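You operate a simulated robot arm through the tools that you are given. There is no shell and no other tool. Be economical: measure what you need, move in short steps, check, and stop when the job is done.

You are at the controls of a simulated two-armed robot. One attempt, no reset.

## Task
Fetch the cup marked three with orange handle and set it on top of the teal clipboard with orange band. Fetch the orange tag and set it in the grey tray marked meter. Open the drawer marked plugs, put the steel meter with purple top in the inside of the drawer marked plugs, then shut the plugs. Open the drawer marked cards, put the green tag with purple band in the inside of the drawer marked cards and shut the cards again. Press the teal button marked ease off three times. Open the drawer marked seals, put the small grey gasket with green band on the surface of the wooden cabinet top away in the inside of the drawer marked seals, then shut the seals. Put the blue tray with orange band on the top of the long steel bench away on the plate under the port marked valley. Put the green pad with white band in the teal tray with green band. Do these in any order. Set down upright: cup marked three with orange handle, steel meter with purple top.

The check looks at the end state, three seconds after you hand in, the way a careful person would. Anything else that was tipped, shoved, dropped, spilled or broken makes it a failure. Lids that push on must go on centred and level and be pressed home; caps that screw on are set level and turned clockwise until they are tight.

## Robot
Two 7-joint arms with two-finger parallel grippers on one trunk, on a base that drives. Base frame: it is fixed to the floor where the robot stands at the start and does not move with it; the origin is under the middle of the robot, x ahead of it, y to its left, z up; the surface under the hand at the start is at about z = 750. Readings come in mm, rad, newtons and seconds.
The left shoulder is at the start at [100, 174, 1107], the right one opposite. With the tool pointing down near the work surface each hand reaches from about 280 to 720 mm from the robot's upright axis, wherever it stands, measured 20 degrees to its own side. Places, roughly: blue tray with orange band (28x15x5 cm) [-4800, 4500, 900]; drawer marked cards [-5400, 3400, 400]; drawer marked plugs [-5800, 1300, 700]; drawer marked seals [-4600, 5300, 400]; green pad with white band (7x10x6 cm) [-2500, 5300, 1700]; green tag with purple band [-3750, 1750, 1000]; grey tray marked meter [-2000, 2250, 500]; inside of the drawer marked cards [-5400, 3400, 300]; inside of the drawer marked plugs [-5900, 1400, 700]; inside of the drawer marked seals [-4700, 5300, 300]; orange tag [-1500, 750, 250]; plate under the port marked valley (18x31 cm) [-220, -2020, 760]; small grey gasket with green band (5x9x3 cm) [-5400, 3400, 900]; steel meter with purple top (5x4x5 cm) [-2400, 2400, 500]; teal button marked ease off [-5400, 2500, 800]; teal clipboard with orange band [-1250, 2250, 500]; teal tray with green band (33x18x4 cm) [-1000, 4900, 600]. Payload 3.6 kg a hand.
The tool frame of a hand sits at the grasp point between the pads (the TCP): z along the fingers, y along the line on which they close. The tips reach 30 mm beyond it. Largest opening 110 mm; finger width 20, thickness 10; the body of the gripper, 48 by 112 mm, starts 55 mm behind the TCP.
Orientation is that of the tool frame in the base frame, as [roll, pitch, yaw] about the fixed x, y, z axes, in that order (R = Rz(yaw) Ry(pitch) Rx(roll)). With the fingers straight down and closing along the base's y, the tool's x points along the base's -x, its y along +y and its z along -z.

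## Interface
- The arms move only by the tool play_rows. It takes "left_targets", "right_targets" or both (then of equal length, played together; a hand with none holds still); each is a list that holds one entry, the list of rows, each a list of 7 numbers: the shift along the tool's x, y, z in mm, then the turn, a rotation vector about the tool's x, y, z in rad, then the gripper command, from -1 (shut) to 1 (fully open), values between in proportion. In form: [[[tx, ty, tz, wx, wy, wz, gripper], ...]]. A call has 1 to 10 rows; each row shifts and turns the commanded pose from where the row before left it, along the tool's axes as they then stand. A row lasts 0.2 s, in which the tool goes at most 50 mm and 0.15 rad; a call with a longer step from one row to the next is refused whole, and so is a gripper value outside its range. Where a pose cannot be reached the arm comes as near as it can. A force on the tool above 40 N (or 10 N above the force at the start of the call, whichever is more), or a blocked arm, ends the call early, and 0.2 s more pass. Each finger travels about 153 mm/s and halts on what it meets, pressing with about 44 N; the grip force reading is that of the motor and also rises with nothing between the fingers. The clock runs only during rows and for 0.2 s after the last one: add rows that do not move to give the fingers time. It gives the time, the measured TCP pose, the force on the tool (base axes), the opening and the grip force at its end, in the units of the frame above (readings bear some noise), with the torque about the TCP (base axes, N m) and any sound that the robot's microphone picked up.
- Cameras (640 x 400 px; columns grow to the right, rows downward): "scene" is now at [190.4, -1.4, 1254.7]; the picture's right is [-0.02, -1.00, 0.00], its down [-0.78, 0.01, -0.63] and it looks along [0.63, -0.01, -0.78] (base axes); focal length 276 px, centre (320, 200). "left" rides on the left gripper at [72, -17, -103] in its tool frame; the picture's right is [0.23, 0.97, 0.00], its down [-0.76, 0.18, -0.62] and it looks along [-0.61, 0.14, 0.78] (tool axes); focal length 222 px, centre (320, 200). "right" rides on the right gripper at [73, 17, -103] in its tool frame; the picture's right is [-0.23, 0.97, 0.00], its down [-0.76, -0.18, -0.62] and it looks along [-0.61, -0.14, 0.78] (tool axes); focal length 222 px, centre (320, 200). There is no depth. A picture from a camera that has moved, and an enlarged one, comes with that camera's place and axes in the base frame and with its lens.
- grab_frame(camera): a new picture of that camera. It takes no simulated time.
- move_column(by): slides the trunk up (or, below 0, down) by that many mm; the arms and the scene camera ride with it, the base frame stays. It gives what a move gives, with no picture.
- base_move(legs): drives the robot by 1 to 6 legs, each [ahead, left, turn to the left] in mm, mm and rad, along the robot's own axes; the way and the turn of a leg run together, so that a leg with both is an arc; at most 1500 mm and 3.142 rad a leg. The arms and the cameras ride along, it lands a little off, and it stops where it bumps. It gives what a move gives.
- turn_head(pan, tilt): turns the head with the scene camera to pan (to the left, within 1.501 rad either way) and tilt (down, from -0.506 to 1.204), counted from straight ahead of the robot. It gives what a move gives.
- inspect(camera, box): a new picture of the part [left, top, right, bottom] of that camera's present view, enlarged. It takes no simulated time.
- sign_off(): hands the job in; it is judged then, once.

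Go step by step. Nothing tells you exact positions but the pictures and the camera data: compare them with the known pose of the tool, close in by small moves and look again before you grip or let go. The budget is 535 turns and 336 pictures, counting those below and the enlarged ones. Unless the task says otherwise, let go and move clear before handing in.

The tools are called after "Call:" as a command line: name --argument value ..., lists and objects as JSON in quotes. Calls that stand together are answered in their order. play_rows: Moves the arms, as the interface text tells. Its arguments: {"type":"object","properties":{"left_targets":{"type":"array"},"right_targets":{"type":"array"}},"required":[]} The other tools are called the same way: move_column (by) slides the trunk up or down; base_move (legs) drives the base; turn_head (pan, tilt) turns the head that bears the scene camera; grab_frame (camera) takes a picture; inspect (camera, box) takes an enlarged picture of a part of a camera's view; sign_off () hands the job in.

At the start:

```text
time_s: 0.0
left_eef_pos: [388.2, 135.6, 1047.0]
left_tcp_rot: [3.14, 0.001, 3.141]
left_contact_force: [-0.6, -0.2, 0.4]
left_torque: [0.01, 0.01, -0.04]
left_width: 109.9
left_finger_force: 0.1
right_eef_pos: [369.8, -182.4, 985.3]
right_tcp_rot: [3.14, -0.003, 3.141]
right_contact_force: [-0.7, 0.0, -0.4]
right_torque: [0.0, 0.0, -0.01]
right_width: 109.9
right_finger_force: 0.1
trunk travel left (down, up): [-225.0, 538.0]
robot x, y, heading: [-3.3, -0.6, -0.002]
head pan, tilt: [-0.019, 0.892]
```

scene: 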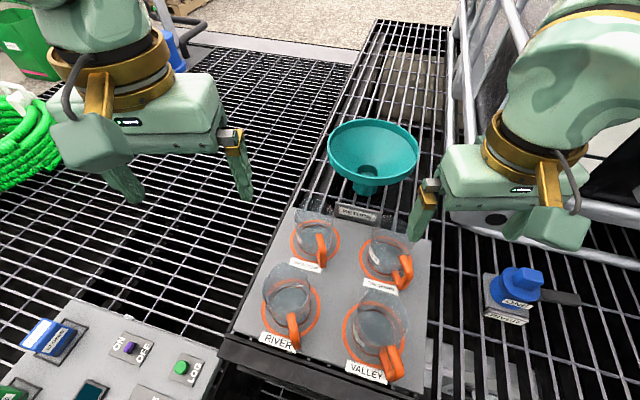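
right: 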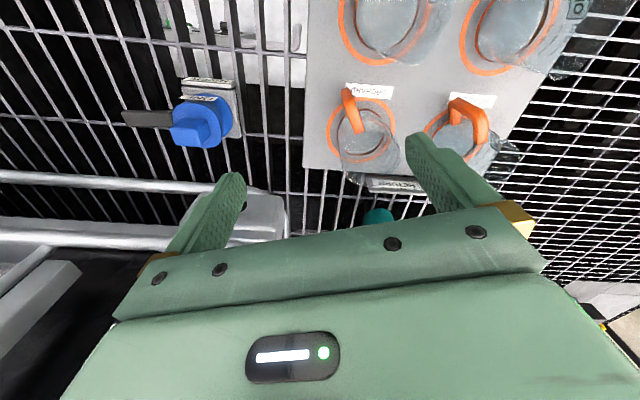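
left: 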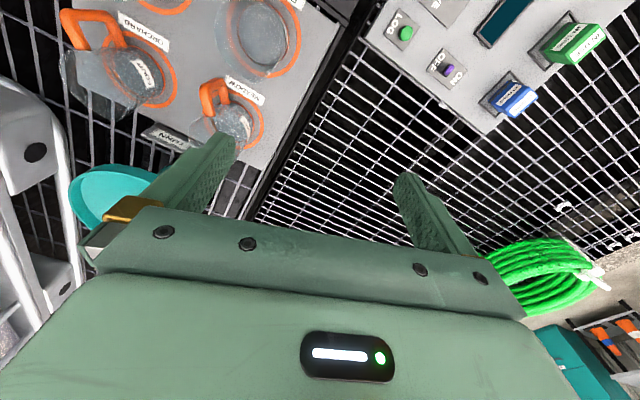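

I see a grated bench with a panel of labelled cups/ports in front of me. I'll survey with the head first to find obstacles and a free route.

Call:
turn_head --pan 1.5 --tilt 0.2

Call:
grab_frame --camera "scene"

Call:
turn_head --pan -1.5 --tilt 0.2

Call:
grab_frame --camera "scene"

Call:
turn_head --pan 0 --tilt 0.2

Call:
grab_frame --camera "scene"

```text
time_s: 1.6
left_eef_pos: [388.2, 135.8, 1046.1]
left_tcp_rot: [-3.141, 0.001, 3.141]
left_contact_force: [-0.2, -0.6, 0.0]
left_torque: [-0.01, 0.02, 0.0]
left_width: 110.1
left_finger_force: 0.0
right_eef_pos: [370.6, -181.2, 985.9]
right_tcp_rot: [3.141, -0.001, -3.14]
right_contact_force: [-0.9, -0.8, -0.1]
right_torque: [-0.03, 0.01, 0.01]
right_width: 109.6
right_finger_force: 0.0
trunk travel left (down, up): [-225.0, 538.0]
robot x, y, heading: [-3.1, -2.2, 0.0]
head pan, tilt: [1.499, 0.201]
```

```text
332 pictures are left
camera scene: at [121.2, 93.0, 1315.7], right [1.0, -0.07, 0.0], down [-0.01, -0.2, -0.98], along [0.07, 0.98, -0.2], focal length 276 px, centre (320, 200)
```

scene: 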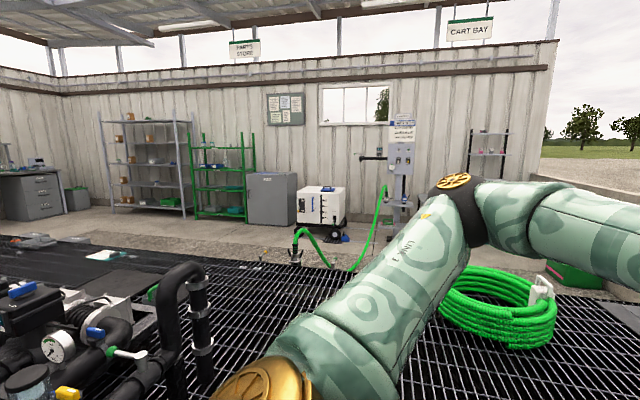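

```text
time_s: 4.2
left_eef_pos: [388.9, 136.1, 1047.8]
left_tcp_rot: [-3.141, 0.001, 3.141]
left_contact_force: [-0.4, 0.5, 0.1]
left_torque: [0.0, 0.02, 0.01]
left_width: 109.9
left_finger_force: 0.0
right_eef_pos: [370.2, -181.0, 986.1]
right_tcp_rot: [-3.141, 0.0, -3.14]
right_contact_force: [0.4, 0.6, 0.2]
right_torque: [0.01, 0.02, 0.0]
right_width: 109.9
right_finger_force: 0.0
trunk travel left (down, up): [-225.0, 538.0]
robot x, y, heading: [-0.4, 0.7, -0.005]
head pan, tilt: [-1.499, 0.201]
```

```text
331 pictures are left
camera scene: at [121.2, -92.9, 1315.7], right [-1.0, -0.07, 0.0], down [-0.01, 0.2, -0.98], along [0.07, -0.98, -0.2], focal length 276 px, centre (320, 200)
```

scene: 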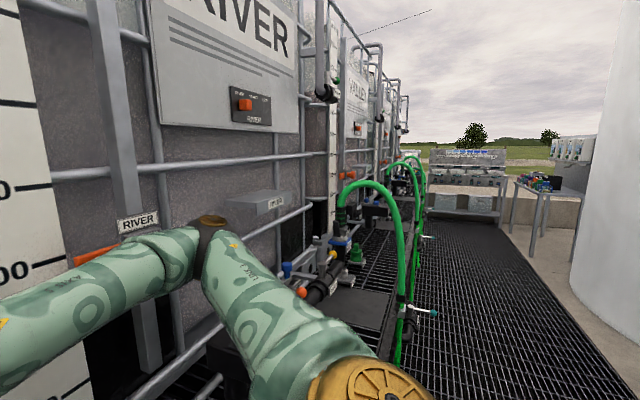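

```text
time_s: 5.8
left_eef_pos: [388.6, 136.4, 1047.4]
left_tcp_rot: [-3.14, 0.0, 3.141]
left_contact_force: [-0.2, -0.4, -0.7]
left_torque: [0.02, 0.0, 0.03]
left_width: 110.0
left_finger_force: 0.1
right_eef_pos: [370.5, -179.6, 987.0]
right_tcp_rot: [-3.141, -0.003, -3.141]
right_contact_force: [-0.5, -0.8, 0.4]
right_torque: [0.04, 0.0, -0.02]
right_width: 109.9
right_finger_force: 0.0
trunk travel left (down, up): [-225.0, 538.0]
robot x, y, heading: [2.0, -4.0, -0.004]
head pan, tilt: [0.0, 0.201]
```

```text
330 pictures are left
camera scene: at [207.7, 0.0, 1315.7], right [0.0, -1.0, 0.0], down [-0.2, 0.0, -0.98], along [0.98, 0.0, -0.2], focal length 276 px, centre (320, 200)
```

scene: 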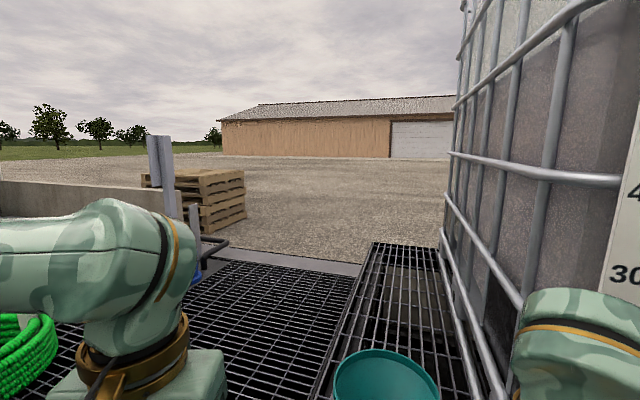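

The tank row is to my right, the workshop to my left and behind. I'll turn left in place to look behind.

Call:
base_move --legs '[[-150, 0, 0], [0, 0, 1.57]]'

Call:
turn_head --pan 0.8 --tilt 0.3

Call:
grab_frame --camera "scene"

Call:
turn_head --pan 0 --tilt 0.6

Call:
grab_frame --camera "scene"

```text
time_s: 11.0
left_eef_pos: [-284.7, 389.7, 1047.8]
left_tcp_rot: [3.14, 0.0, -1.573]
left_contact_force: [0.1, -0.5, -0.1]
left_torque: [-0.04, 0.02, 0.02]
left_width: 110.0
left_finger_force: 0.0
right_eef_pos: [32.5, 368.7, 986.0]
right_tcp_rot: [-3.141, -0.001, -1.578]
right_contact_force: [-0.1, 0.0, 0.4]
right_torque: [0.0, -0.03, 0.03]
right_width: 109.8
right_finger_force: 0.0
trunk travel left (down, up): [-225.0, 538.0]
robot x, y, heading: [-148.1, -1.0, 1.567]
head pan, tilt: [0.0, 0.201]
```

```text
time_s: 12.1
left_eef_pos: [-284.6, 388.9, 1046.8]
left_tcp_rot: [3.14, 0.002, -1.574]
left_contact_force: [0.0, -0.2, 0.5]
left_torque: [0.02, -0.01, 0.0]
left_width: 110.0
left_finger_force: 0.0
right_eef_pos: [32.8, 367.6, 986.2]
right_tcp_rot: [-3.14, -0.002, -1.576]
right_contact_force: [0.6, -0.9, -0.4]
right_torque: [-0.01, -0.02, -0.02]
right_width: 109.9
right_finger_force: 0.0
trunk travel left (down, up): [-225.0, 538.0]
robot x, y, heading: [-152.8, -1.1, 1.565]
head pan, tilt: [0.799, 0.3]
```

```text
329 pictures are left
camera scene: at [-215.7, 179.6, 1306.4], right [0.7, 0.71, 0.0], down [0.21, -0.21, -0.96], along [-0.68, 0.67, -0.3], focal length 276 px, centre (320, 200)
```

scene: 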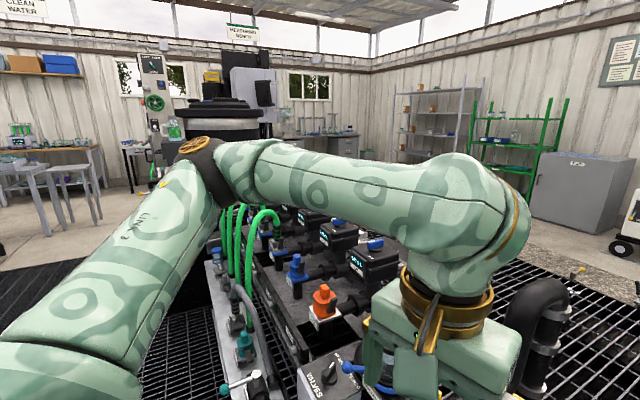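

```text
time_s: 13.2
left_eef_pos: [-283.2, 389.4, 1046.5]
left_tcp_rot: [-3.14, 0.001, -1.576]
left_contact_force: [0.0, 0.3, 0.6]
left_torque: [0.0, 0.02, 0.01]
left_width: 109.8
left_finger_force: 0.0
right_eef_pos: [32.4, 368.6, 985.8]
right_tcp_rot: [-3.141, -0.002, -1.576]
right_contact_force: [0.0, -0.2, 0.0]
right_torque: [0.02, -0.01, -0.03]
right_width: 110.3
right_finger_force: 0.0
trunk travel left (down, up): [-225.0, 538.0]
robot x, y, heading: [-150.4, -7.0, 1.569]
head pan, tilt: [0.0, 0.6]
```

```text
328 pictures are left
camera scene: at [-148.8, 202.5, 1278.9], right [1.0, 0.0, 0.0], down [0.0, -0.57, -0.82], along [0.0, 0.82, -0.57], focal length 276 px, centre (320, 200)
```

scene: 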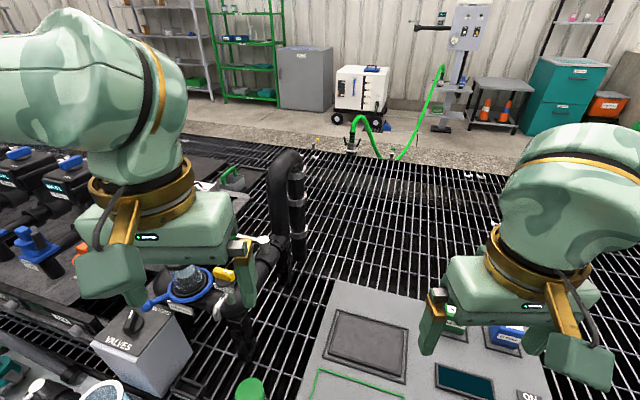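

The arms block the view; I'll raise the trunk for a high survey.

Call:
move_column --by 530

Call:
turn_head --pan 1.5 --tilt 0.45

Call:
grab_frame --camera "scene"

Call:
turn_head --pan 0.6 --tilt 0.45

Call:
grab_frame --camera "scene"

Call:
turn_head --pan 0.0 --tilt 0.8

Call:
grab_frame --camera "scene"

Call:
turn_head --pan -0.6 --tilt 0.5

Call:
grab_frame --camera "scene"

```text
refused: 530 is not a number from -400 to 400
```

```text
time_s: 14.8
left_eef_pos: [-283.6, 389.3, 1045.6]
left_tcp_rot: [-3.14, 0.001, -1.575]
left_contact_force: [0.2, 0.8, 0.3]
left_torque: [0.01, -0.01, -0.01]
left_width: 109.9
left_finger_force: 0.1
right_eef_pos: [32.4, 368.7, 986.2]
right_tcp_rot: [-3.141, -0.003, -1.575]
right_contact_force: [-0.3, 0.1, -1.1]
right_torque: [-0.03, 0.01, 0.0]
right_width: 110.3
right_finger_force: 0.0
trunk travel left (down, up): [-225.0, 538.0]
robot x, y, heading: [-149.5, 1.0, 1.57]
head pan, tilt: [1.499, 0.45]
```

```text
327 pictures are left
camera scene: at [-240.7, 121.2, 1292.5], right [0.08, 1.0, 0.0], down [0.43, -0.03, -0.9], along [-0.9, 0.07, -0.44], focal length 276 px, centre (320, 200)
```

scene: 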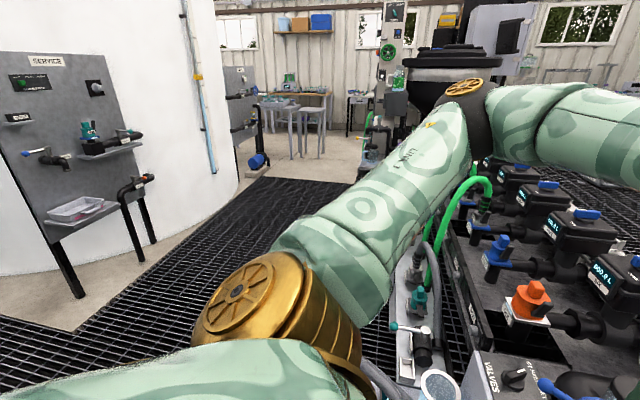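

```text
time_s: 16.1
left_eef_pos: [-283.9, 389.4, 1046.6]
left_tcp_rot: [-3.141, 0.001, -1.576]
left_contact_force: [0.8, -0.7, -0.4]
left_torque: [0.02, 0.02, 0.0]
left_width: 109.9
left_finger_force: 0.0
right_eef_pos: [32.9, 368.6, 987.2]
right_tcp_rot: [-3.14, -0.002, -1.576]
right_contact_force: [0.1, -0.2, 0.5]
right_torque: [0.01, -0.01, 0.01]
right_width: 110.0
right_finger_force: 0.1
trunk travel left (down, up): [-225.0, 538.0]
robot x, y, heading: [-148.2, 3.6, 1.565]
head pan, tilt: [0.6, 0.45]
```

```text
326 pictures are left
camera scene: at [-200.7, 190.1, 1292.5], right [0.83, 0.56, 0.0], down [0.24, -0.36, -0.9], along [-0.51, 0.74, -0.44], focal length 276 px, centre (320, 200)
```

scene: 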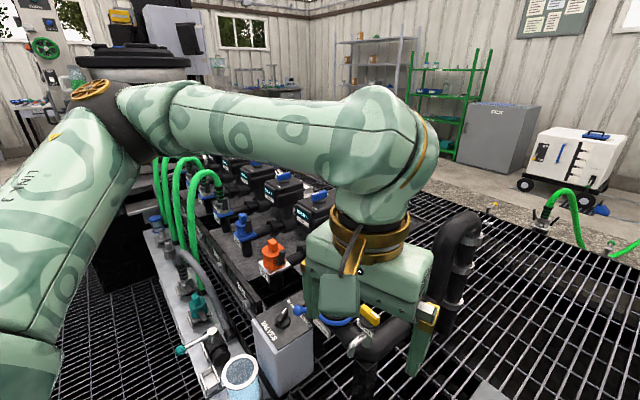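

```text
time_s: 17.1
left_eef_pos: [-284.1, 390.7, 1046.3]
left_tcp_rot: [3.141, 0.0, -1.576]
left_contact_force: [0.0, 0.1, -0.2]
left_torque: [0.01, 0.0, -0.01]
left_width: 110.1
left_finger_force: 0.1
right_eef_pos: [32.5, 369.2, 986.0]
right_tcp_rot: [-3.141, -0.001, -1.575]
right_contact_force: [-0.6, 0.1, -0.6]
right_torque: [0.0, -0.01, 0.0]
right_width: 110.0
right_finger_force: 0.0
trunk travel left (down, up): [-225.0, 538.0]
robot x, y, heading: [-147.5, 0.1, 1.565]
head pan, tilt: [0.0, 0.799]
```

```text
325 pictures are left
camera scene: at [-148.8, 194.8, 1262.1], right [1.0, 0.0, 0.0], down [0.0, -0.72, -0.7], along [0.0, 0.7, -0.72], focal length 276 px, centre (320, 200)
```

scene: 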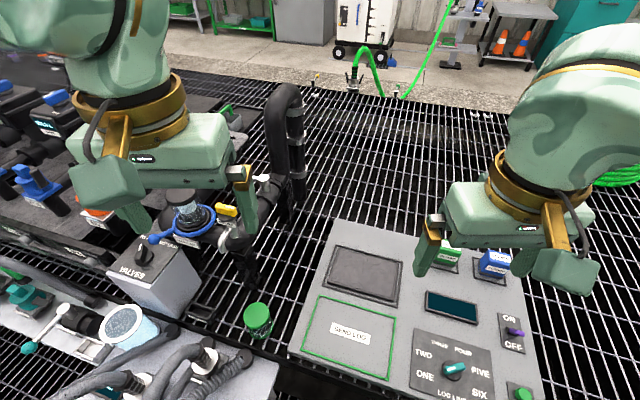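

```text
time_s: 18.1
left_eef_pos: [-284.8, 389.6, 1046.7]
left_tcp_rot: [3.141, 0.001, -1.576]
left_contact_force: [0.9, 0.0, 0.5]
left_torque: [-0.02, 0.06, -0.01]
left_width: 110.2
left_finger_force: 0.1
right_eef_pos: [33.6, 368.1, 985.8]
right_tcp_rot: [3.141, -0.003, -1.575]
right_contact_force: [-0.5, 0.9, -0.1]
right_torque: [0.01, 0.01, 0.04]
right_width: 110.1
right_finger_force: 0.0
trunk travel left (down, up): [-225.0, 538.0]
robot x, y, heading: [-148.1, 1.8, 1.57]
head pan, tilt: [-0.6, 0.499]
```

```text
324 pictures are left
camera scene: at [-97.4, 189.0, 1288.0], right [0.82, -0.57, 0.0], down [-0.27, -0.39, -0.88], along [0.5, 0.72, -0.48], focal length 276 px, centre (320, 200)
```

scene: 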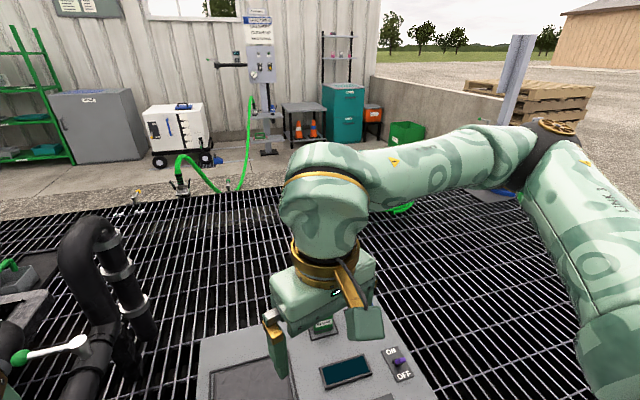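

I'll raise the trunk and lower the hands relative to it, to clear the view.

Call:
move_column --by 400

Call:
play_rows --left_targets '[[[0, 0, 50, 0, 0, 0, 1], [0, 0, 50, 0, 0, 0, 1], [0, 0, 50, 0, 0, 0, 1], [0, 0, 50, 0, 0, 0, 1], [0, 0, 50, 0, 0, 0, 1], [0, 0, 50, 0, 0, 0, 1]]]' --right_targets '[[[0, 0, 50, 0, 0, 0, 1], [0, 0, 50, 0, 0, 0, 1], [0, 0, 50, 0, 0, 0, 1], [0, 0, 50, 0, 0, 0, 1], [0, 0, 50, 0, 0, 0, 1], [0, 0, 50, 0, 0, 0, 1]]]'

Call:
move_column --by 135

Call:
turn_head --pan 1.0 --tilt 0.45

Call:
grab_frame --camera "scene"

Call:
turn_head --pan 0 --tilt 0.5

Call:
grab_frame --camera "scene"

```text
time_s: 21.9
left_eef_pos: [-283.5, 388.6, 1448.0]
left_tcp_rot: [-3.141, -0.001, -1.574]
left_contact_force: [0.1, -0.9, 0.2]
left_torque: [0.01, 0.01, 0.0]
left_width: 110.2
left_finger_force: 0.1
right_eef_pos: [33.3, 369.0, 1386.5]
right_tcp_rot: [3.141, -0.002, -1.578]
right_contact_force: [-1.0, 0.2, 0.6]
right_torque: [-0.02, 0.02, -0.01]
right_width: 109.8
right_finger_force: 0.1
trunk travel left (down, up): [-625.0, 138.0]
robot x, y, heading: [-151.6, 0.2, 1.566]
head pan, tilt: [-0.6, 0.499]
```

```text
time_s: 23.3
left_eef_pos: [-285.0, 390.2, 1146.3]
left_tcp_rot: [-3.141, -0.001, -1.576]
left_contact_force: [0.3, 0.6, 0.2]
left_torque: [0.0, 0.0, -0.02]
left_width: 109.9
left_finger_force: 0.1
right_eef_pos: [31.4, 367.6, 1084.0]
right_tcp_rot: [3.141, -0.003, -1.576]
right_contact_force: [-0.5, 0.5, -0.4]
right_torque: [-0.01, 0.0, 0.01]
right_width: 110.0
right_finger_force: 0.0
trunk travel left (down, up): [-625.0, 138.0]
robot x, y, heading: [-147.9, 0.2, 1.567]
head pan, tilt: [-0.6, 0.499]
```

```text
time_s: 24.9
left_eef_pos: [-283.7, 389.7, 1282.0]
left_tcp_rot: [3.141, -0.001, -1.574]
left_contact_force: [0.2, -0.5, 0.0]
left_torque: [0.01, 0.0, -0.01]
left_width: 109.8
left_finger_force: 0.0
right_eef_pos: [33.5, 368.3, 1219.9]
right_tcp_rot: [3.141, -0.004, -1.576]
right_contact_force: [0.7, -0.4, 0.2]
right_torque: [-0.01, 0.02, 0.01]
right_width: 109.9
right_finger_force: 0.1
trunk travel left (down, up): [-760.0, 3.0]
robot x, y, heading: [-148.9, -1.4, 1.568]
head pan, tilt: [-0.6, 0.499]
```

```text
time_s: 26.6
left_eef_pos: [-284.6, 390.3, 1281.5]
left_tcp_rot: [3.141, 0.0, -1.574]
left_contact_force: [0.7, -0.6, -1.2]
left_torque: [0.02, 0.0, -0.02]
left_width: 110.3
left_finger_force: 0.0
right_eef_pos: [33.6, 367.7, 1221.4]
right_tcp_rot: [3.141, -0.003, -1.576]
right_contact_force: [0.0, -0.3, -0.4]
right_torque: [0.0, -0.01, -0.01]
right_width: 109.8
right_finger_force: 0.0
trunk travel left (down, up): [-760.0, 3.0]
robot x, y, heading: [-152.0, 1.6, 1.569]
head pan, tilt: [1.0, 0.45]
```

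```text
323 pictures are left
camera scene: at [-226.7, 60.4, 1832.1], right [0.54, 0.84, 0.0], down [0.36, -0.24, -0.9], along [-0.76, 0.49, -0.44], focal length 276 px, centre (320, 200)
```

scene: 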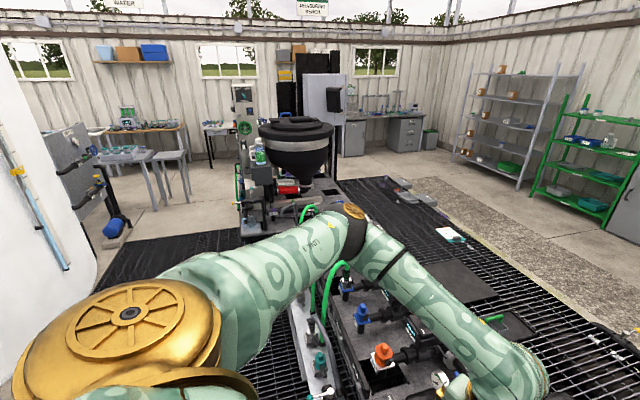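

```text
time_s: 27.9
left_eef_pos: [-284.6, 389.0, 1280.8]
left_tcp_rot: [3.141, 0.0, -1.573]
left_contact_force: [-0.8, -0.8, -0.4]
left_torque: [0.0, 0.01, 0.02]
left_width: 110.0
left_finger_force: 0.0
right_eef_pos: [33.6, 369.0, 1220.4]
right_tcp_rot: [3.14, -0.002, -1.576]
right_contact_force: [0.4, -1.0, 0.2]
right_torque: [-0.02, 0.02, 0.0]
right_width: 110.1
right_finger_force: 0.1
trunk travel left (down, up): [-760.0, 3.0]
robot x, y, heading: [-153.8, -0.9, 1.569]
head pan, tilt: [0.0, 0.499]
```

```text
322 pictures are left
camera scene: at [-149.3, 101.4, 1827.6], right [1.0, 0.0, 0.0], down [0.0, -0.48, -0.88], along [0.0, 0.88, -0.48], focal length 276 px, centre (320, 200)
```

scene: 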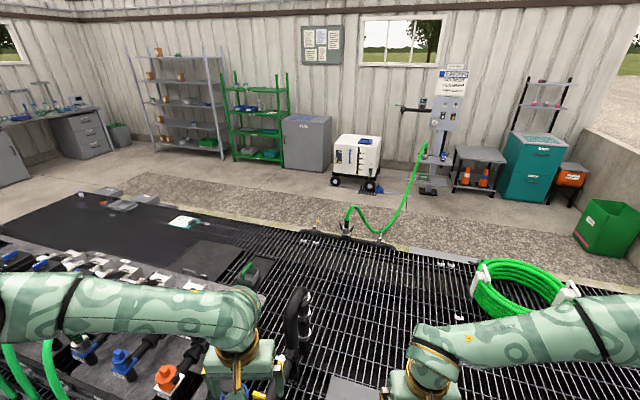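

Call:
inspect --camera "scene" --box '[60, 170, 300, 320]'

Call:
inspect --camera "scene" --box '[120, 40, 340, 180]'

Call:
inspect --camera "scene" --box '[380, 50, 640, 210]'

```text
2.67 times, centred on (180, 245) of scene
camera zoom: at [-149.3, 101.4, 1827.6], right [1.0, 0.0, 0.0], down [0.0, -0.48, -0.88], along [0.0, 0.88, -0.48], focal length 736 px, centre (693, 80)
```

zoom: 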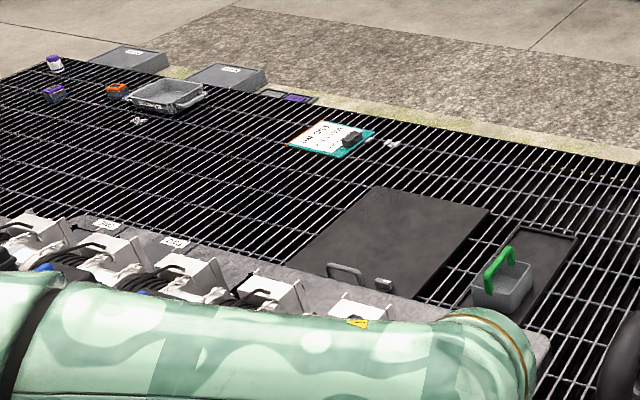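

```text
2.86 times, centred on (230, 110) of scene
camera zoom: at [-149.3, 101.4, 1827.6], right [1.0, 0.0, 0.0], down [0.0, -0.48, -0.88], along [0.0, 0.88, -0.48], focal length 789 px, centre (577, 457)
```

zoom: 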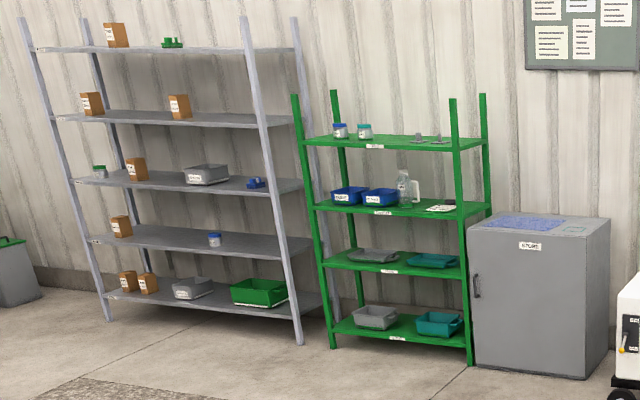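

```text
2.46 times, centred on (510, 130) of scene
camera zoom: at [-149.3, 101.4, 1827.6], right [1.0, 0.0, 0.0], down [0.0, -0.48, -0.88], along [0.0, 0.88, -0.48], focal length 680 px, centre (-148, 372)
```

zoom: 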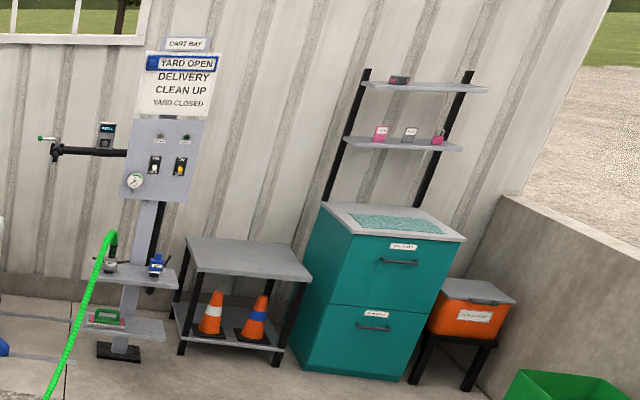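

Call:
turn_head --pan 1.45 --tilt 1.0

Call:
grab_frame --camera "scene"

Call:
turn_head --pan 1.5 --tilt 0.4

Call:
grab_frame --camera "scene"

Call:
turn_head --pan -1.45 --tilt 0.9

Call:
grab_frame --camera "scene"

```text
time_s: 29.4
left_eef_pos: [-284.1, 389.6, 1282.4]
left_tcp_rot: [-3.141, 0.0, -1.575]
left_contact_force: [0.0, -0.1, 0.6]
left_torque: [0.0, 0.02, -0.01]
left_width: 109.9
left_finger_force: 0.0
right_eef_pos: [33.1, 367.8, 1222.1]
right_tcp_rot: [3.14, -0.001, -1.578]
right_contact_force: [-0.1, -0.1, -0.9]
right_torque: [-0.03, 0.02, -0.01]
right_width: 110.0
right_finger_force: 0.1
trunk travel left (down, up): [-760.0, 3.0]
robot x, y, heading: [-152.1, -1.2, 1.566]
head pan, tilt: [1.45, 1.0]
```

```text
318 pictures are left
camera scene: at [-218.7, 19.1, 1786.6], right [0.13, 0.99, 0.0], down [0.83, -0.11, -0.54], along [-0.54, 0.07, -0.84], focal length 276 px, centre (320, 200)
```

scene: 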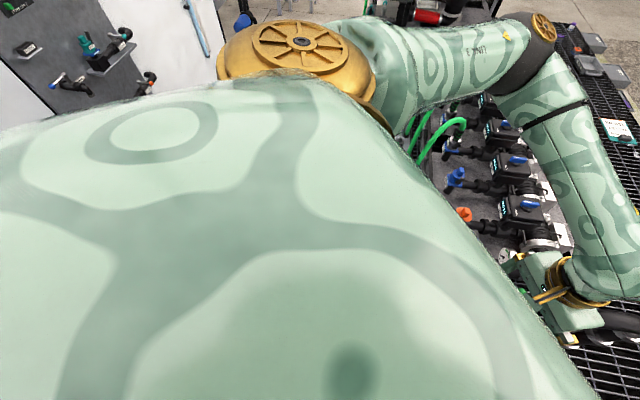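

```text
time_s: 30.4
left_eef_pos: [-283.7, 388.8, 1281.0]
left_tcp_rot: [-3.141, -0.001, -1.574]
left_contact_force: [0.8, 0.7, 0.0]
left_torque: [0.01, -0.01, -0.02]
left_width: 110.3
left_finger_force: 0.0
right_eef_pos: [31.4, 369.5, 1221.6]
right_tcp_rot: [3.141, -0.002, -1.575]
right_contact_force: [0.4, -0.3, -0.6]
right_torque: [0.02, -0.03, 0.03]
right_width: 110.3
right_finger_force: 0.0
trunk travel left (down, up): [-760.0, 3.0]
robot x, y, heading: [-150.9, -2.2, 1.568]
head pan, tilt: [1.499, 0.4]
```

```text
317 pictures are left
camera scene: at [-241.9, 17.4, 1836.7], right [0.08, 1.0, 0.0], down [0.39, -0.03, -0.92], along [-0.92, 0.07, -0.39], focal length 276 px, centre (320, 200)
```

scene: 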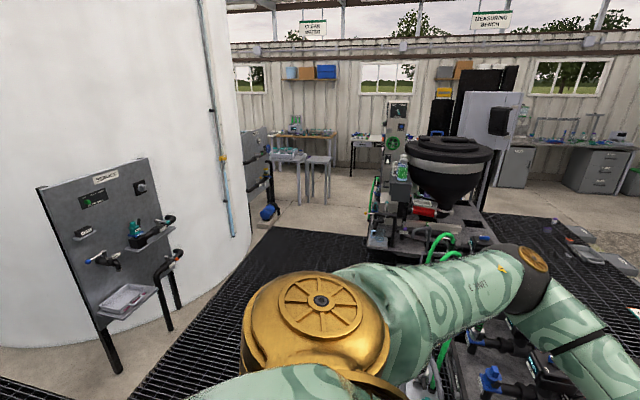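

```text
time_s: 33.0
left_eef_pos: [-283.5, 388.7, 1282.1]
left_tcp_rot: [3.14, -0.001, -1.575]
left_contact_force: [-0.4, -0.8, -0.3]
left_torque: [0.0, -0.01, 0.0]
left_width: 110.1
left_finger_force: 0.0
right_eef_pos: [33.1, 368.9, 1222.4]
right_tcp_rot: [3.141, -0.002, -1.577]
right_contact_force: [-1.1, 0.2, 1.0]
right_torque: [0.03, 0.0, -0.04]
right_width: 110.0
right_finger_force: 0.0
trunk travel left (down, up): [-760.0, 3.0]
robot x, y, heading: [-150.4, 2.4, 1.565]
head pan, tilt: [-1.45, 0.901]
```

```text
316 pictures are left
camera scene: at [-74.6, 19.1, 1793.8], right [0.12, -0.99, 0.0], down [-0.78, -0.09, -0.62], along [0.62, 0.07, -0.78], focal length 276 px, centre (320, 200)
```

scene: 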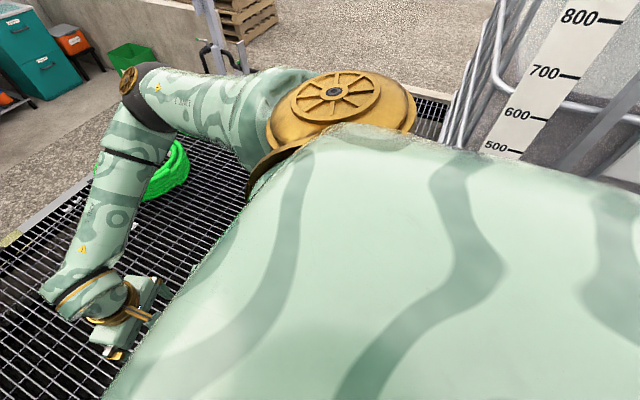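

The deck with clipboard/meter is a raised grating (~z 450). I'll face −x along the walkway and look ahead.

Call:
base_move --legs '[[0, 0, 1.57]]'

Call:
turn_head --pan 0 --tilt 0.5

Call:
grab_frame --camera "scene"

Call:
turn_head --pan 0.9 --tilt 0.5

Call:
grab_frame --camera "scene"

Call:
turn_head --pan -0.8 --tilt 0.7

Call:
grab_frame --camera "scene"

```text
time_s: 37.2
left_eef_pos: [-538.8, -135.7, 1281.4]
left_tcp_rot: [-3.14, 0.0, 0.001]
left_contact_force: [-0.5, 0.4, -0.3]
left_torque: [0.0, 0.01, -0.01]
left_width: 110.1
left_finger_force: 0.0
right_eef_pos: [-518.9, 182.3, 1222.1]
right_tcp_rot: [-3.14, -0.003, -0.002]
right_contact_force: [0.1, 0.3, -0.4]
right_torque: [0.02, 0.01, 0.01]
right_width: 110.0
right_finger_force: 0.0
trunk travel left (down, up): [-760.0, 3.0]
robot x, y, heading: [-152.2, 2.5, 3.14]
head pan, tilt: [-1.45, 0.901]
```

```text
time_s: 38.8
left_eef_pos: [-539.3, -135.5, 1281.0]
left_tcp_rot: [-3.141, -0.001, 0.001]
left_contact_force: [-0.3, 0.2, 0.0]
left_torque: [-0.02, 0.02, -0.01]
left_width: 110.2
left_finger_force: 0.0
right_eef_pos: [-518.5, 181.7, 1221.5]
right_tcp_rot: [3.142, -0.002, -0.002]
right_contact_force: [0.4, -0.6, 0.5]
right_torque: [-0.03, -0.01, 0.0]
right_width: 109.9
right_finger_force: 0.0
trunk travel left (down, up): [-760.0, 3.0]
robot x, y, heading: [-150.5, -0.3, 3.142]
head pan, tilt: [0.0, 0.499]
```

```text
315 pictures are left
camera scene: at [-251.0, 0.3, 1827.6], right [0.0, 1.0, 0.0], down [0.48, 0.0, -0.88], along [-0.88, 0.0, -0.48], focal length 276 px, centre (320, 200)
```

scene: 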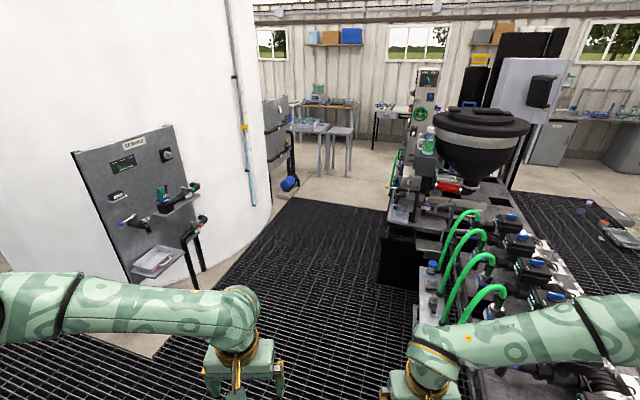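

```text
time_s: 40.0
left_eef_pos: [-539.0, -135.9, 1281.8]
left_tcp_rot: [-3.141, -0.001, -0.001]
left_contact_force: [-0.2, 0.3, 0.8]
left_torque: [0.0, -0.01, 0.01]
left_width: 109.8
left_finger_force: 0.0
right_eef_pos: [-519.8, 181.4, 1220.6]
right_tcp_rot: [-3.142, 0.0, -0.003]
right_contact_force: [-0.9, -0.1, -0.6]
right_torque: [0.02, -0.02, -0.01]
right_width: 110.1
right_finger_force: 0.1
trunk travel left (down, up): [-760.0, 3.0]
robot x, y, heading: [-149.9, -2.6, 3.142]
head pan, tilt: [0.901, 0.499]
```

```text
314 pictures are left
camera scene: at [-216.7, -71.1, 1827.6], right [-0.78, 0.62, 0.0], down [0.3, 0.37, -0.88], along [-0.55, -0.69, -0.48], focal length 276 px, centre (320, 200)
```

scene: 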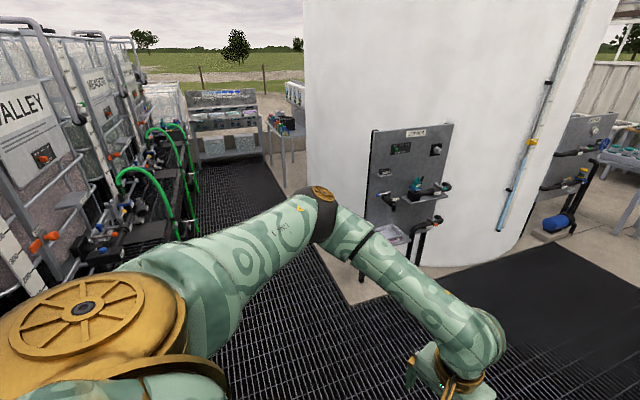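

```text
time_s: 41.7
left_eef_pos: [-538.4, -136.7, 1281.7]
left_tcp_rot: [3.14, 0.002, 0.001]
left_contact_force: [0.9, -0.2, -0.1]
left_torque: [0.02, 0.0, 0.02]
left_width: 110.0
left_finger_force: 0.1
right_eef_pos: [-520.0, 181.0, 1220.3]
right_tcp_rot: [-3.141, -0.002, -0.004]
right_contact_force: [1.1, 0.2, -0.2]
right_torque: [0.0, -0.01, -0.01]
right_width: 110.1
right_finger_force: 0.1
trunk travel left (down, up): [-760.0, 3.0]
robot x, y, heading: [-155.0, 1.1, 3.141]
head pan, tilt: [-0.799, 0.7]
```

```text
313 pictures are left
camera scene: at [-219.2, 61.0, 1809.9], right [0.72, 0.7, 0.0], down [0.45, -0.46, -0.76], along [-0.53, 0.55, -0.64], focal length 276 px, centre (320, 200)
```

scene: 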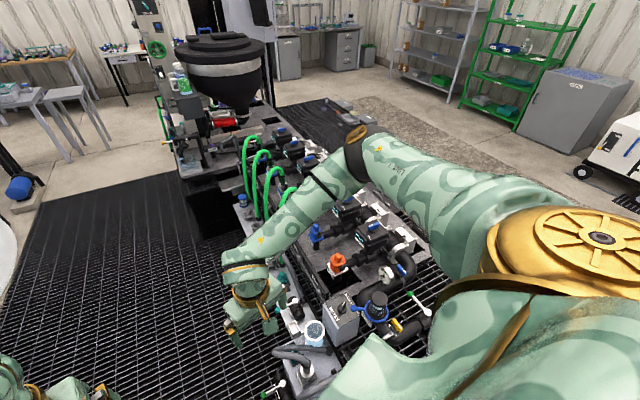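

Walkway looks clear. I'll drive down it and look at the skid side for the orange tag.

Call:
base_move --legs '[[1250, 50, 0]]'

Call:
turn_head --pan -1.4 --tilt 0.7

Call:
grab_frame --camera "scene"

Call:
turn_head --pan 0 --tilt 0.4

Call:
grab_frame --camera "scene"

Call:
turn_head --pan -0.75 --tilt 0.6

Call:
grab_frame --camera "scene"

```text
time_s: 43.0
left_eef_pos: [-565.7, -133.5, 1284.6]
left_tcp_rot: [3.14, 0.006, -0.011]
left_contact_force: [1.1, 0.4, -0.4]
left_torque: [-0.05, 0.03, 0.03]
left_width: 110.2
left_finger_force: 0.1
right_eef_pos: [-542.7, 181.5, 1221.5]
right_tcp_rot: [3.14, 0.002, -0.013]
right_contact_force: [0.3, 0.6, 0.1]
right_torque: [-0.04, 0.04, 0.0]
right_width: 110.0
right_finger_force: 0.0
trunk travel left (down, up): [-760.0, 3.0]
robot x, y, heading: [-183.3, -14.6, 3.133]
head pan, tilt: [-0.799, 0.7]
stopped in leg 1: the robot was blocked; the commanded pose is now the measured one
```

```text
time_s: 44.0
left_eef_pos: [-572.6, -141.0, 1282.1]
left_tcp_rot: [-3.138, -0.001, -0.011]
left_contact_force: [0.0, -0.4, 0.5]
left_torque: [-0.01, 0.01, 0.01]
left_width: 110.1
left_finger_force: 0.1
right_eef_pos: [-549.9, 174.8, 1219.8]
right_tcp_rot: [-3.14, -0.003, -0.013]
right_contact_force: [1.3, 0.3, -0.1]
right_torque: [-0.02, -0.01, 0.02]
right_width: 109.9
right_finger_force: 0.0
trunk travel left (down, up): [-760.0, 3.0]
robot x, y, heading: [-183.2, -9.1, 3.127]
head pan, tilt: [-1.4, 0.7]
```

```text
312 pictures are left
camera scene: at [-206.5, 73.4, 1810.0], right [0.99, 0.16, 0.0], down [0.1, -0.64, -0.77], along [-0.12, 0.76, -0.64], focal length 276 px, centre (320, 200)
```

scene: 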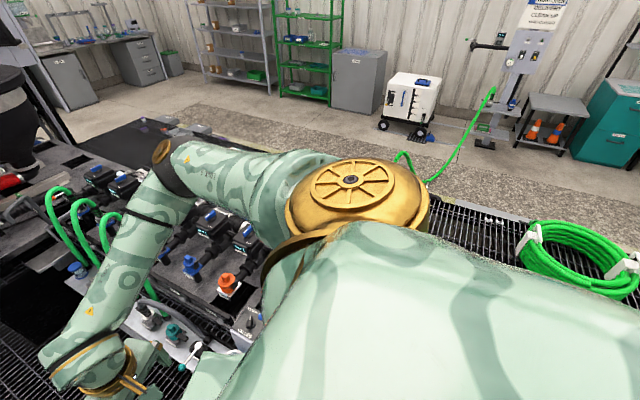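

```text
time_s: 45.6
left_eef_pos: [-572.3, -141.0, 1281.5]
left_tcp_rot: [-3.14, -0.001, -0.01]
left_contact_force: [0.1, 0.6, 0.2]
left_torque: [0.01, -0.02, 0.02]
left_width: 109.8
left_finger_force: 0.0
right_eef_pos: [-548.8, 175.9, 1221.3]
right_tcp_rot: [-3.14, -0.004, -0.012]
right_contact_force: [0.0, 0.3, 0.7]
right_torque: [0.0, 0.01, 0.02]
right_width: 110.3
right_finger_force: 0.0
trunk travel left (down, up): [-760.0, 3.0]
robot x, y, heading: [-180.5, -10.5, 3.124]
head pan, tilt: [0.0, 0.4]
```

```text
311 pictures are left
camera scene: at [-284.8, -9.2, 1836.8], right [0.01, 1.0, 0.0], down [0.39, 0.0, -0.92], along [-0.92, 0.01, -0.39], focal length 276 px, centre (320, 200)
```

scene: 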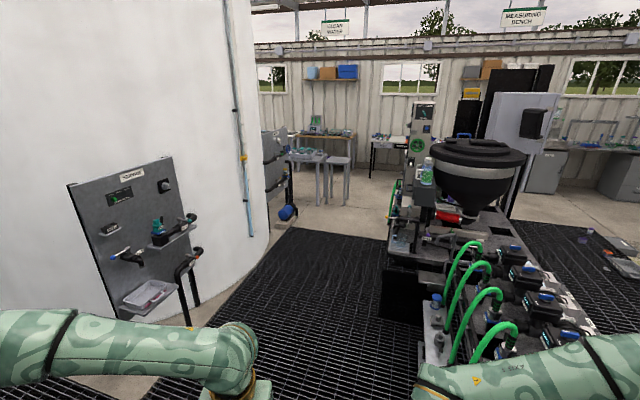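

```text
time_s: 46.7
left_eef_pos: [-572.3, -142.3, 1282.2]
left_tcp_rot: [-3.141, 0.0, -0.01]
left_contact_force: [-0.7, -0.2, -0.3]
left_torque: [-0.01, -0.04, -0.01]
left_width: 110.1
left_finger_force: 0.1
right_eef_pos: [-549.4, 175.9, 1219.3]
right_tcp_rot: [-3.14, -0.002, -0.012]
right_contact_force: [0.8, -0.1, 0.0]
right_torque: [0.0, -0.04, 0.03]
right_width: 110.1
right_finger_force: 0.0
trunk travel left (down, up): [-760.0, 3.0]
robot x, y, heading: [-182.8, -11.7, 3.127]
head pan, tilt: [-0.75, 0.6]
```

```text
310 pictures are left
camera scene: at [-256.1, 50.8, 1818.6], right [0.69, 0.72, 0.0], down [0.41, -0.39, -0.83], along [-0.6, 0.57, -0.56], focal length 276 px, centre (320, 200)
```

scene: 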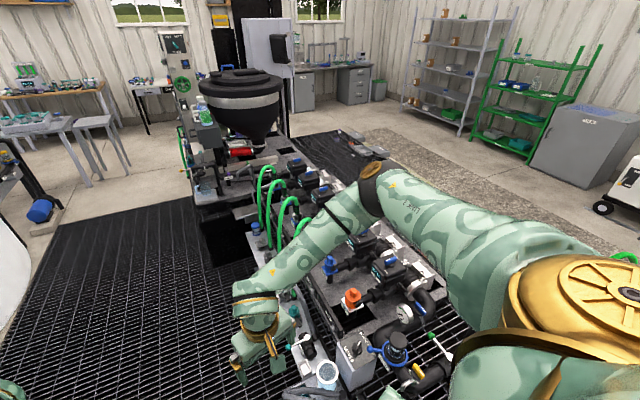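

Blocked at once on the bench side; I'll sidestep left away from the skid, then drive.

Call:
base_move --legs '[[0, 250, 0.015], [1200, 0, 0]]'

```text
time_s: 54.1
left_eef_pos: [-1761.7, -396.1, 1282.0]
left_tcp_rot: [3.141, -0.001, -0.001]
left_contact_force: [0.3, 0.1, 0.4]
left_torque: [0.01, 0.01, -0.01]
left_width: 110.1
left_finger_force: 0.0
right_eef_pos: [-1742.0, -79.3, 1220.9]
right_tcp_rot: [-3.14, 0.0, -0.004]
right_contact_force: [0.3, -0.7, -1.0]
right_torque: [0.01, -0.02, 0.0]
right_width: 110.0
right_finger_force: 0.1
trunk travel left (down, up): [-760.0, 3.0]
robot x, y, heading: [-1373.6, -259.8, 3.142]
head pan, tilt: [-0.75, 0.6]
```

Call:
turn_head --pan -1.5 --tilt 0.8

Call:
grab_frame --camera "scene"

Call:
turn_head --pan -0.3 --tilt 0.5

Call:
grab_frame --camera "scene"

```text
time_s: 55.2
left_eef_pos: [-1762.4, -396.1, 1281.8]
left_tcp_rot: [-3.141, -0.001, -0.001]
left_contact_force: [-0.5, 0.0, -0.1]
left_torque: [-0.01, -0.03, -0.03]
left_width: 110.2
left_finger_force: 0.0
right_eef_pos: [-1741.3, -79.5, 1220.6]
right_tcp_rot: [-3.141, -0.003, -0.003]
right_contact_force: [-0.8, -0.6, -0.1]
right_torque: [0.01, -0.03, 0.02]
right_width: 109.8
right_finger_force: 0.0
trunk travel left (down, up): [-760.0, 3.0]
robot x, y, heading: [-1371.7, -262.2, 3.139]
head pan, tilt: [-1.499, 0.799]
```

```text
309 pictures are left
camera scene: at [-1389.0, -180.7, 1801.7], right [1.0, 0.07, 0.0], down [0.05, -0.71, -0.7], along [-0.05, 0.7, -0.72], focal length 276 px, centre (320, 200)
```

scene: 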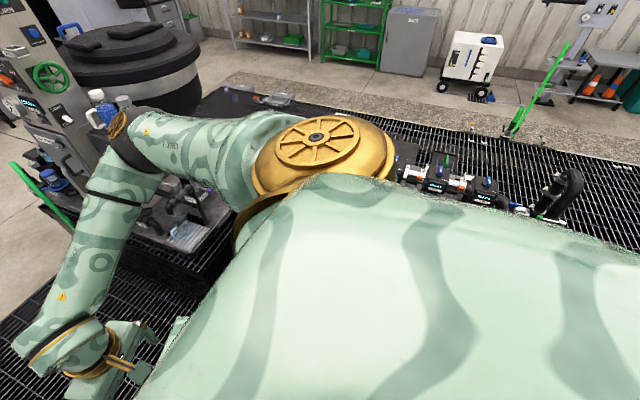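

```text
time_s: 56.6
left_eef_pos: [-1762.6, -396.1, 1281.7]
left_tcp_rot: [-3.141, 0.0, -0.004]
left_contact_force: [0.7, 0.4, 0.4]
left_torque: [0.01, 0.01, -0.02]
left_width: 109.8
left_finger_force: 0.1
right_eef_pos: [-1740.5, -79.3, 1220.9]
right_tcp_rot: [-3.141, -0.003, -0.003]
right_contact_force: [0.5, 0.6, -0.8]
right_torque: [-0.01, 0.04, -0.03]
right_width: 110.4
right_finger_force: 0.1
trunk travel left (down, up): [-760.0, 3.0]
robot x, y, heading: [-1372.7, -260.9, 3.14]
head pan, tilt: [-0.3, 0.499]
```

```text
308 pictures are left
camera scene: at [-1470.4, -234.0, 1827.6], right [0.3, 0.95, 0.0], down [0.46, -0.14, -0.88], along [-0.84, 0.26, -0.48], focal length 276 px, centre (320, 200)
```

scene: 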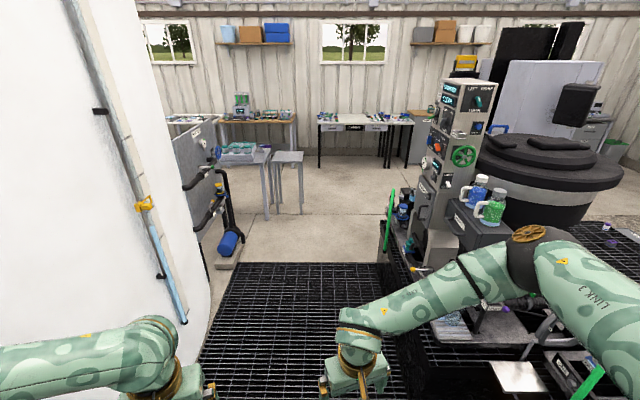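

I'll turn to face the skid to find the orange tag.

Call:
base_move --legs '[[0, 0, -1.57]]'

Call:
turn_head --pan 0 --tilt 0.9

Call:
grab_frame --camera "scene"

Call:
turn_head --pan 0.5 --tilt 0.6

Call:
grab_frame --camera "scene"

```text
time_s: 60.9
left_eef_pos: [-1509.1, 127.3, 1281.9]
left_tcp_rot: [-3.14, 0.001, -1.572]
left_contact_force: [-0.7, -0.2, -0.5]
left_torque: [0.02, -0.03, 0.01]
left_width: 110.0
left_finger_force: 0.0
right_eef_pos: [-1190.4, 108.3, 1219.8]
right_tcp_rot: [-3.14, -0.003, -1.574]
right_contact_force: [-0.6, 0.3, 0.0]
right_torque: [-0.01, -0.02, -0.03]
right_width: 110.0
right_finger_force: 0.1
trunk travel left (down, up): [-760.0, 3.0]
robot x, y, heading: [-1375.8, -261.5, 1.571]
head pan, tilt: [-0.3, 0.499]
```

```text
time_s: 61.7
left_eef_pos: [-1508.4, 126.7, 1282.2]
left_tcp_rot: [-3.141, -0.001, -1.572]
left_contact_force: [-0.8, 0.2, -0.1]
left_torque: [-0.01, -0.02, 0.0]
left_width: 109.9
left_finger_force: 0.0
right_eef_pos: [-1190.7, 107.7, 1220.9]
right_tcp_rot: [-3.139, -0.005, -1.574]
right_contact_force: [0.4, -0.2, 0.6]
right_torque: [0.02, 0.02, 0.01]
right_width: 109.9
right_finger_force: 0.0
trunk travel left (down, up): [-760.0, 3.0]
robot x, y, heading: [-1377.6, -259.4, 1.571]
head pan, tilt: [0.0, 0.901]
```

```text
307 pictures are left
camera scene: at [-1372.9, -175.3, 1793.8], right [1.0, 0.0, 0.0], down [0.0, -0.78, -0.62], along [0.0, 0.62, -0.78], focal length 276 px, centre (320, 200)
```

scene: 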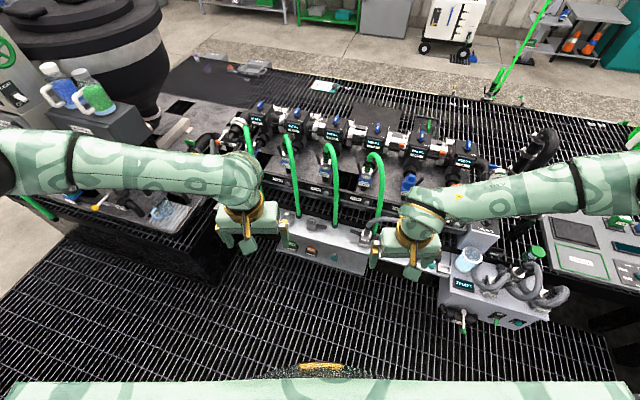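

```text
time_s: 62.6
left_eef_pos: [-1509.0, 127.0, 1282.9]
left_tcp_rot: [-3.14, 0.0, -1.573]
left_contact_force: [0.1, 0.5, -0.3]
left_torque: [0.0, -0.01, 0.0]
left_width: 110.1
left_finger_force: 0.0
right_eef_pos: [-1191.2, 107.7, 1219.8]
right_tcp_rot: [-3.14, -0.005, -1.573]
right_contact_force: [-0.6, 0.3, -0.8]
right_torque: [0.0, 0.0, -0.03]
right_width: 109.9
right_finger_force: 0.1
trunk travel left (down, up): [-760.0, 3.0]
robot x, y, heading: [-1378.6, -258.9, 1.569]
head pan, tilt: [0.499, 0.6]
```

```text
306 pictures are left
camera scene: at [-1415.2, -173.2, 1818.5], right [0.88, 0.48, 0.0], down [0.27, -0.5, -0.82], along [-0.39, 0.72, -0.57], focal length 276 px, centre (320, 200)
```

scene: 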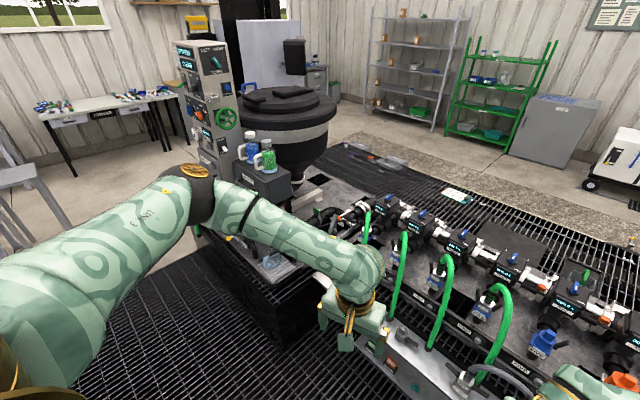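

Call:
turn_head --pan 0 --tilt 1.0

Call:
inspect --camera "scene" --box '[180, 60, 520, 270]'

Call:
inspect --camera "scene" --box '[240, 140, 420, 252]'

```text
time_s: 63.6
left_eef_pos: [-1507.9, 128.6, 1282.1]
left_tcp_rot: [-3.14, 0.0, -1.572]
left_contact_force: [-0.8, -0.3, -0.2]
left_torque: [-0.02, -0.03, -0.01]
left_width: 109.9
left_finger_force: 0.0
right_eef_pos: [-1191.8, 107.6, 1220.6]
right_tcp_rot: [-3.139, -0.005, -1.572]
right_contact_force: [0.2, -0.3, 0.2]
right_torque: [0.02, 0.01, 0.0]
right_width: 110.3
right_finger_force: 0.1
trunk travel left (down, up): [-760.0, 3.0]
robot x, y, heading: [-1374.5, -259.4, 1.575]
head pan, tilt: [0.0, 1.0]
```

```text
1.88 times, centred on (350, 165) of scene
camera zoom: at [-1373.1, -181.2, 1786.6], right [1.0, 0.0, 0.0], down [0.0, -0.84, -0.54], along [0.0, 0.54, -0.84], focal length 520 px, centre (264, 266)
```

zoom: 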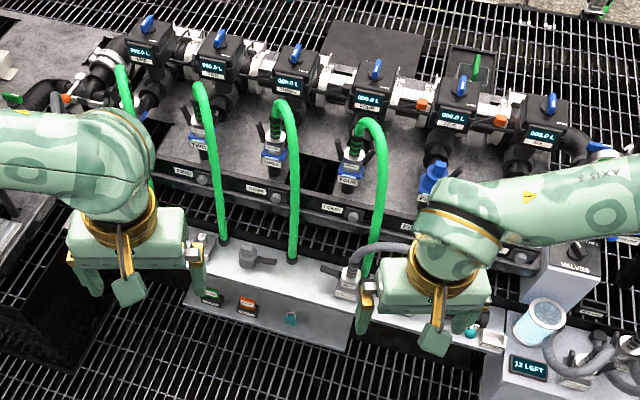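

```text
3.56 times, centred on (330, 196) of scene
camera zoom: at [-1373.1, -181.2, 1786.6], right [1.0, 0.0, 0.0], down [0.0, -0.84, -0.54], along [0.0, 0.54, -0.84], focal length 982 px, centre (284, 214)
```

zoom: 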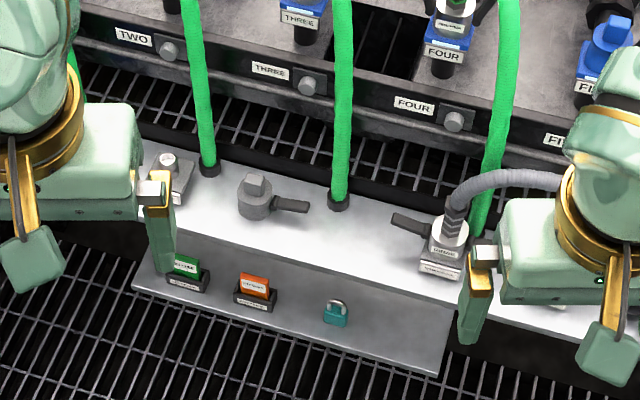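

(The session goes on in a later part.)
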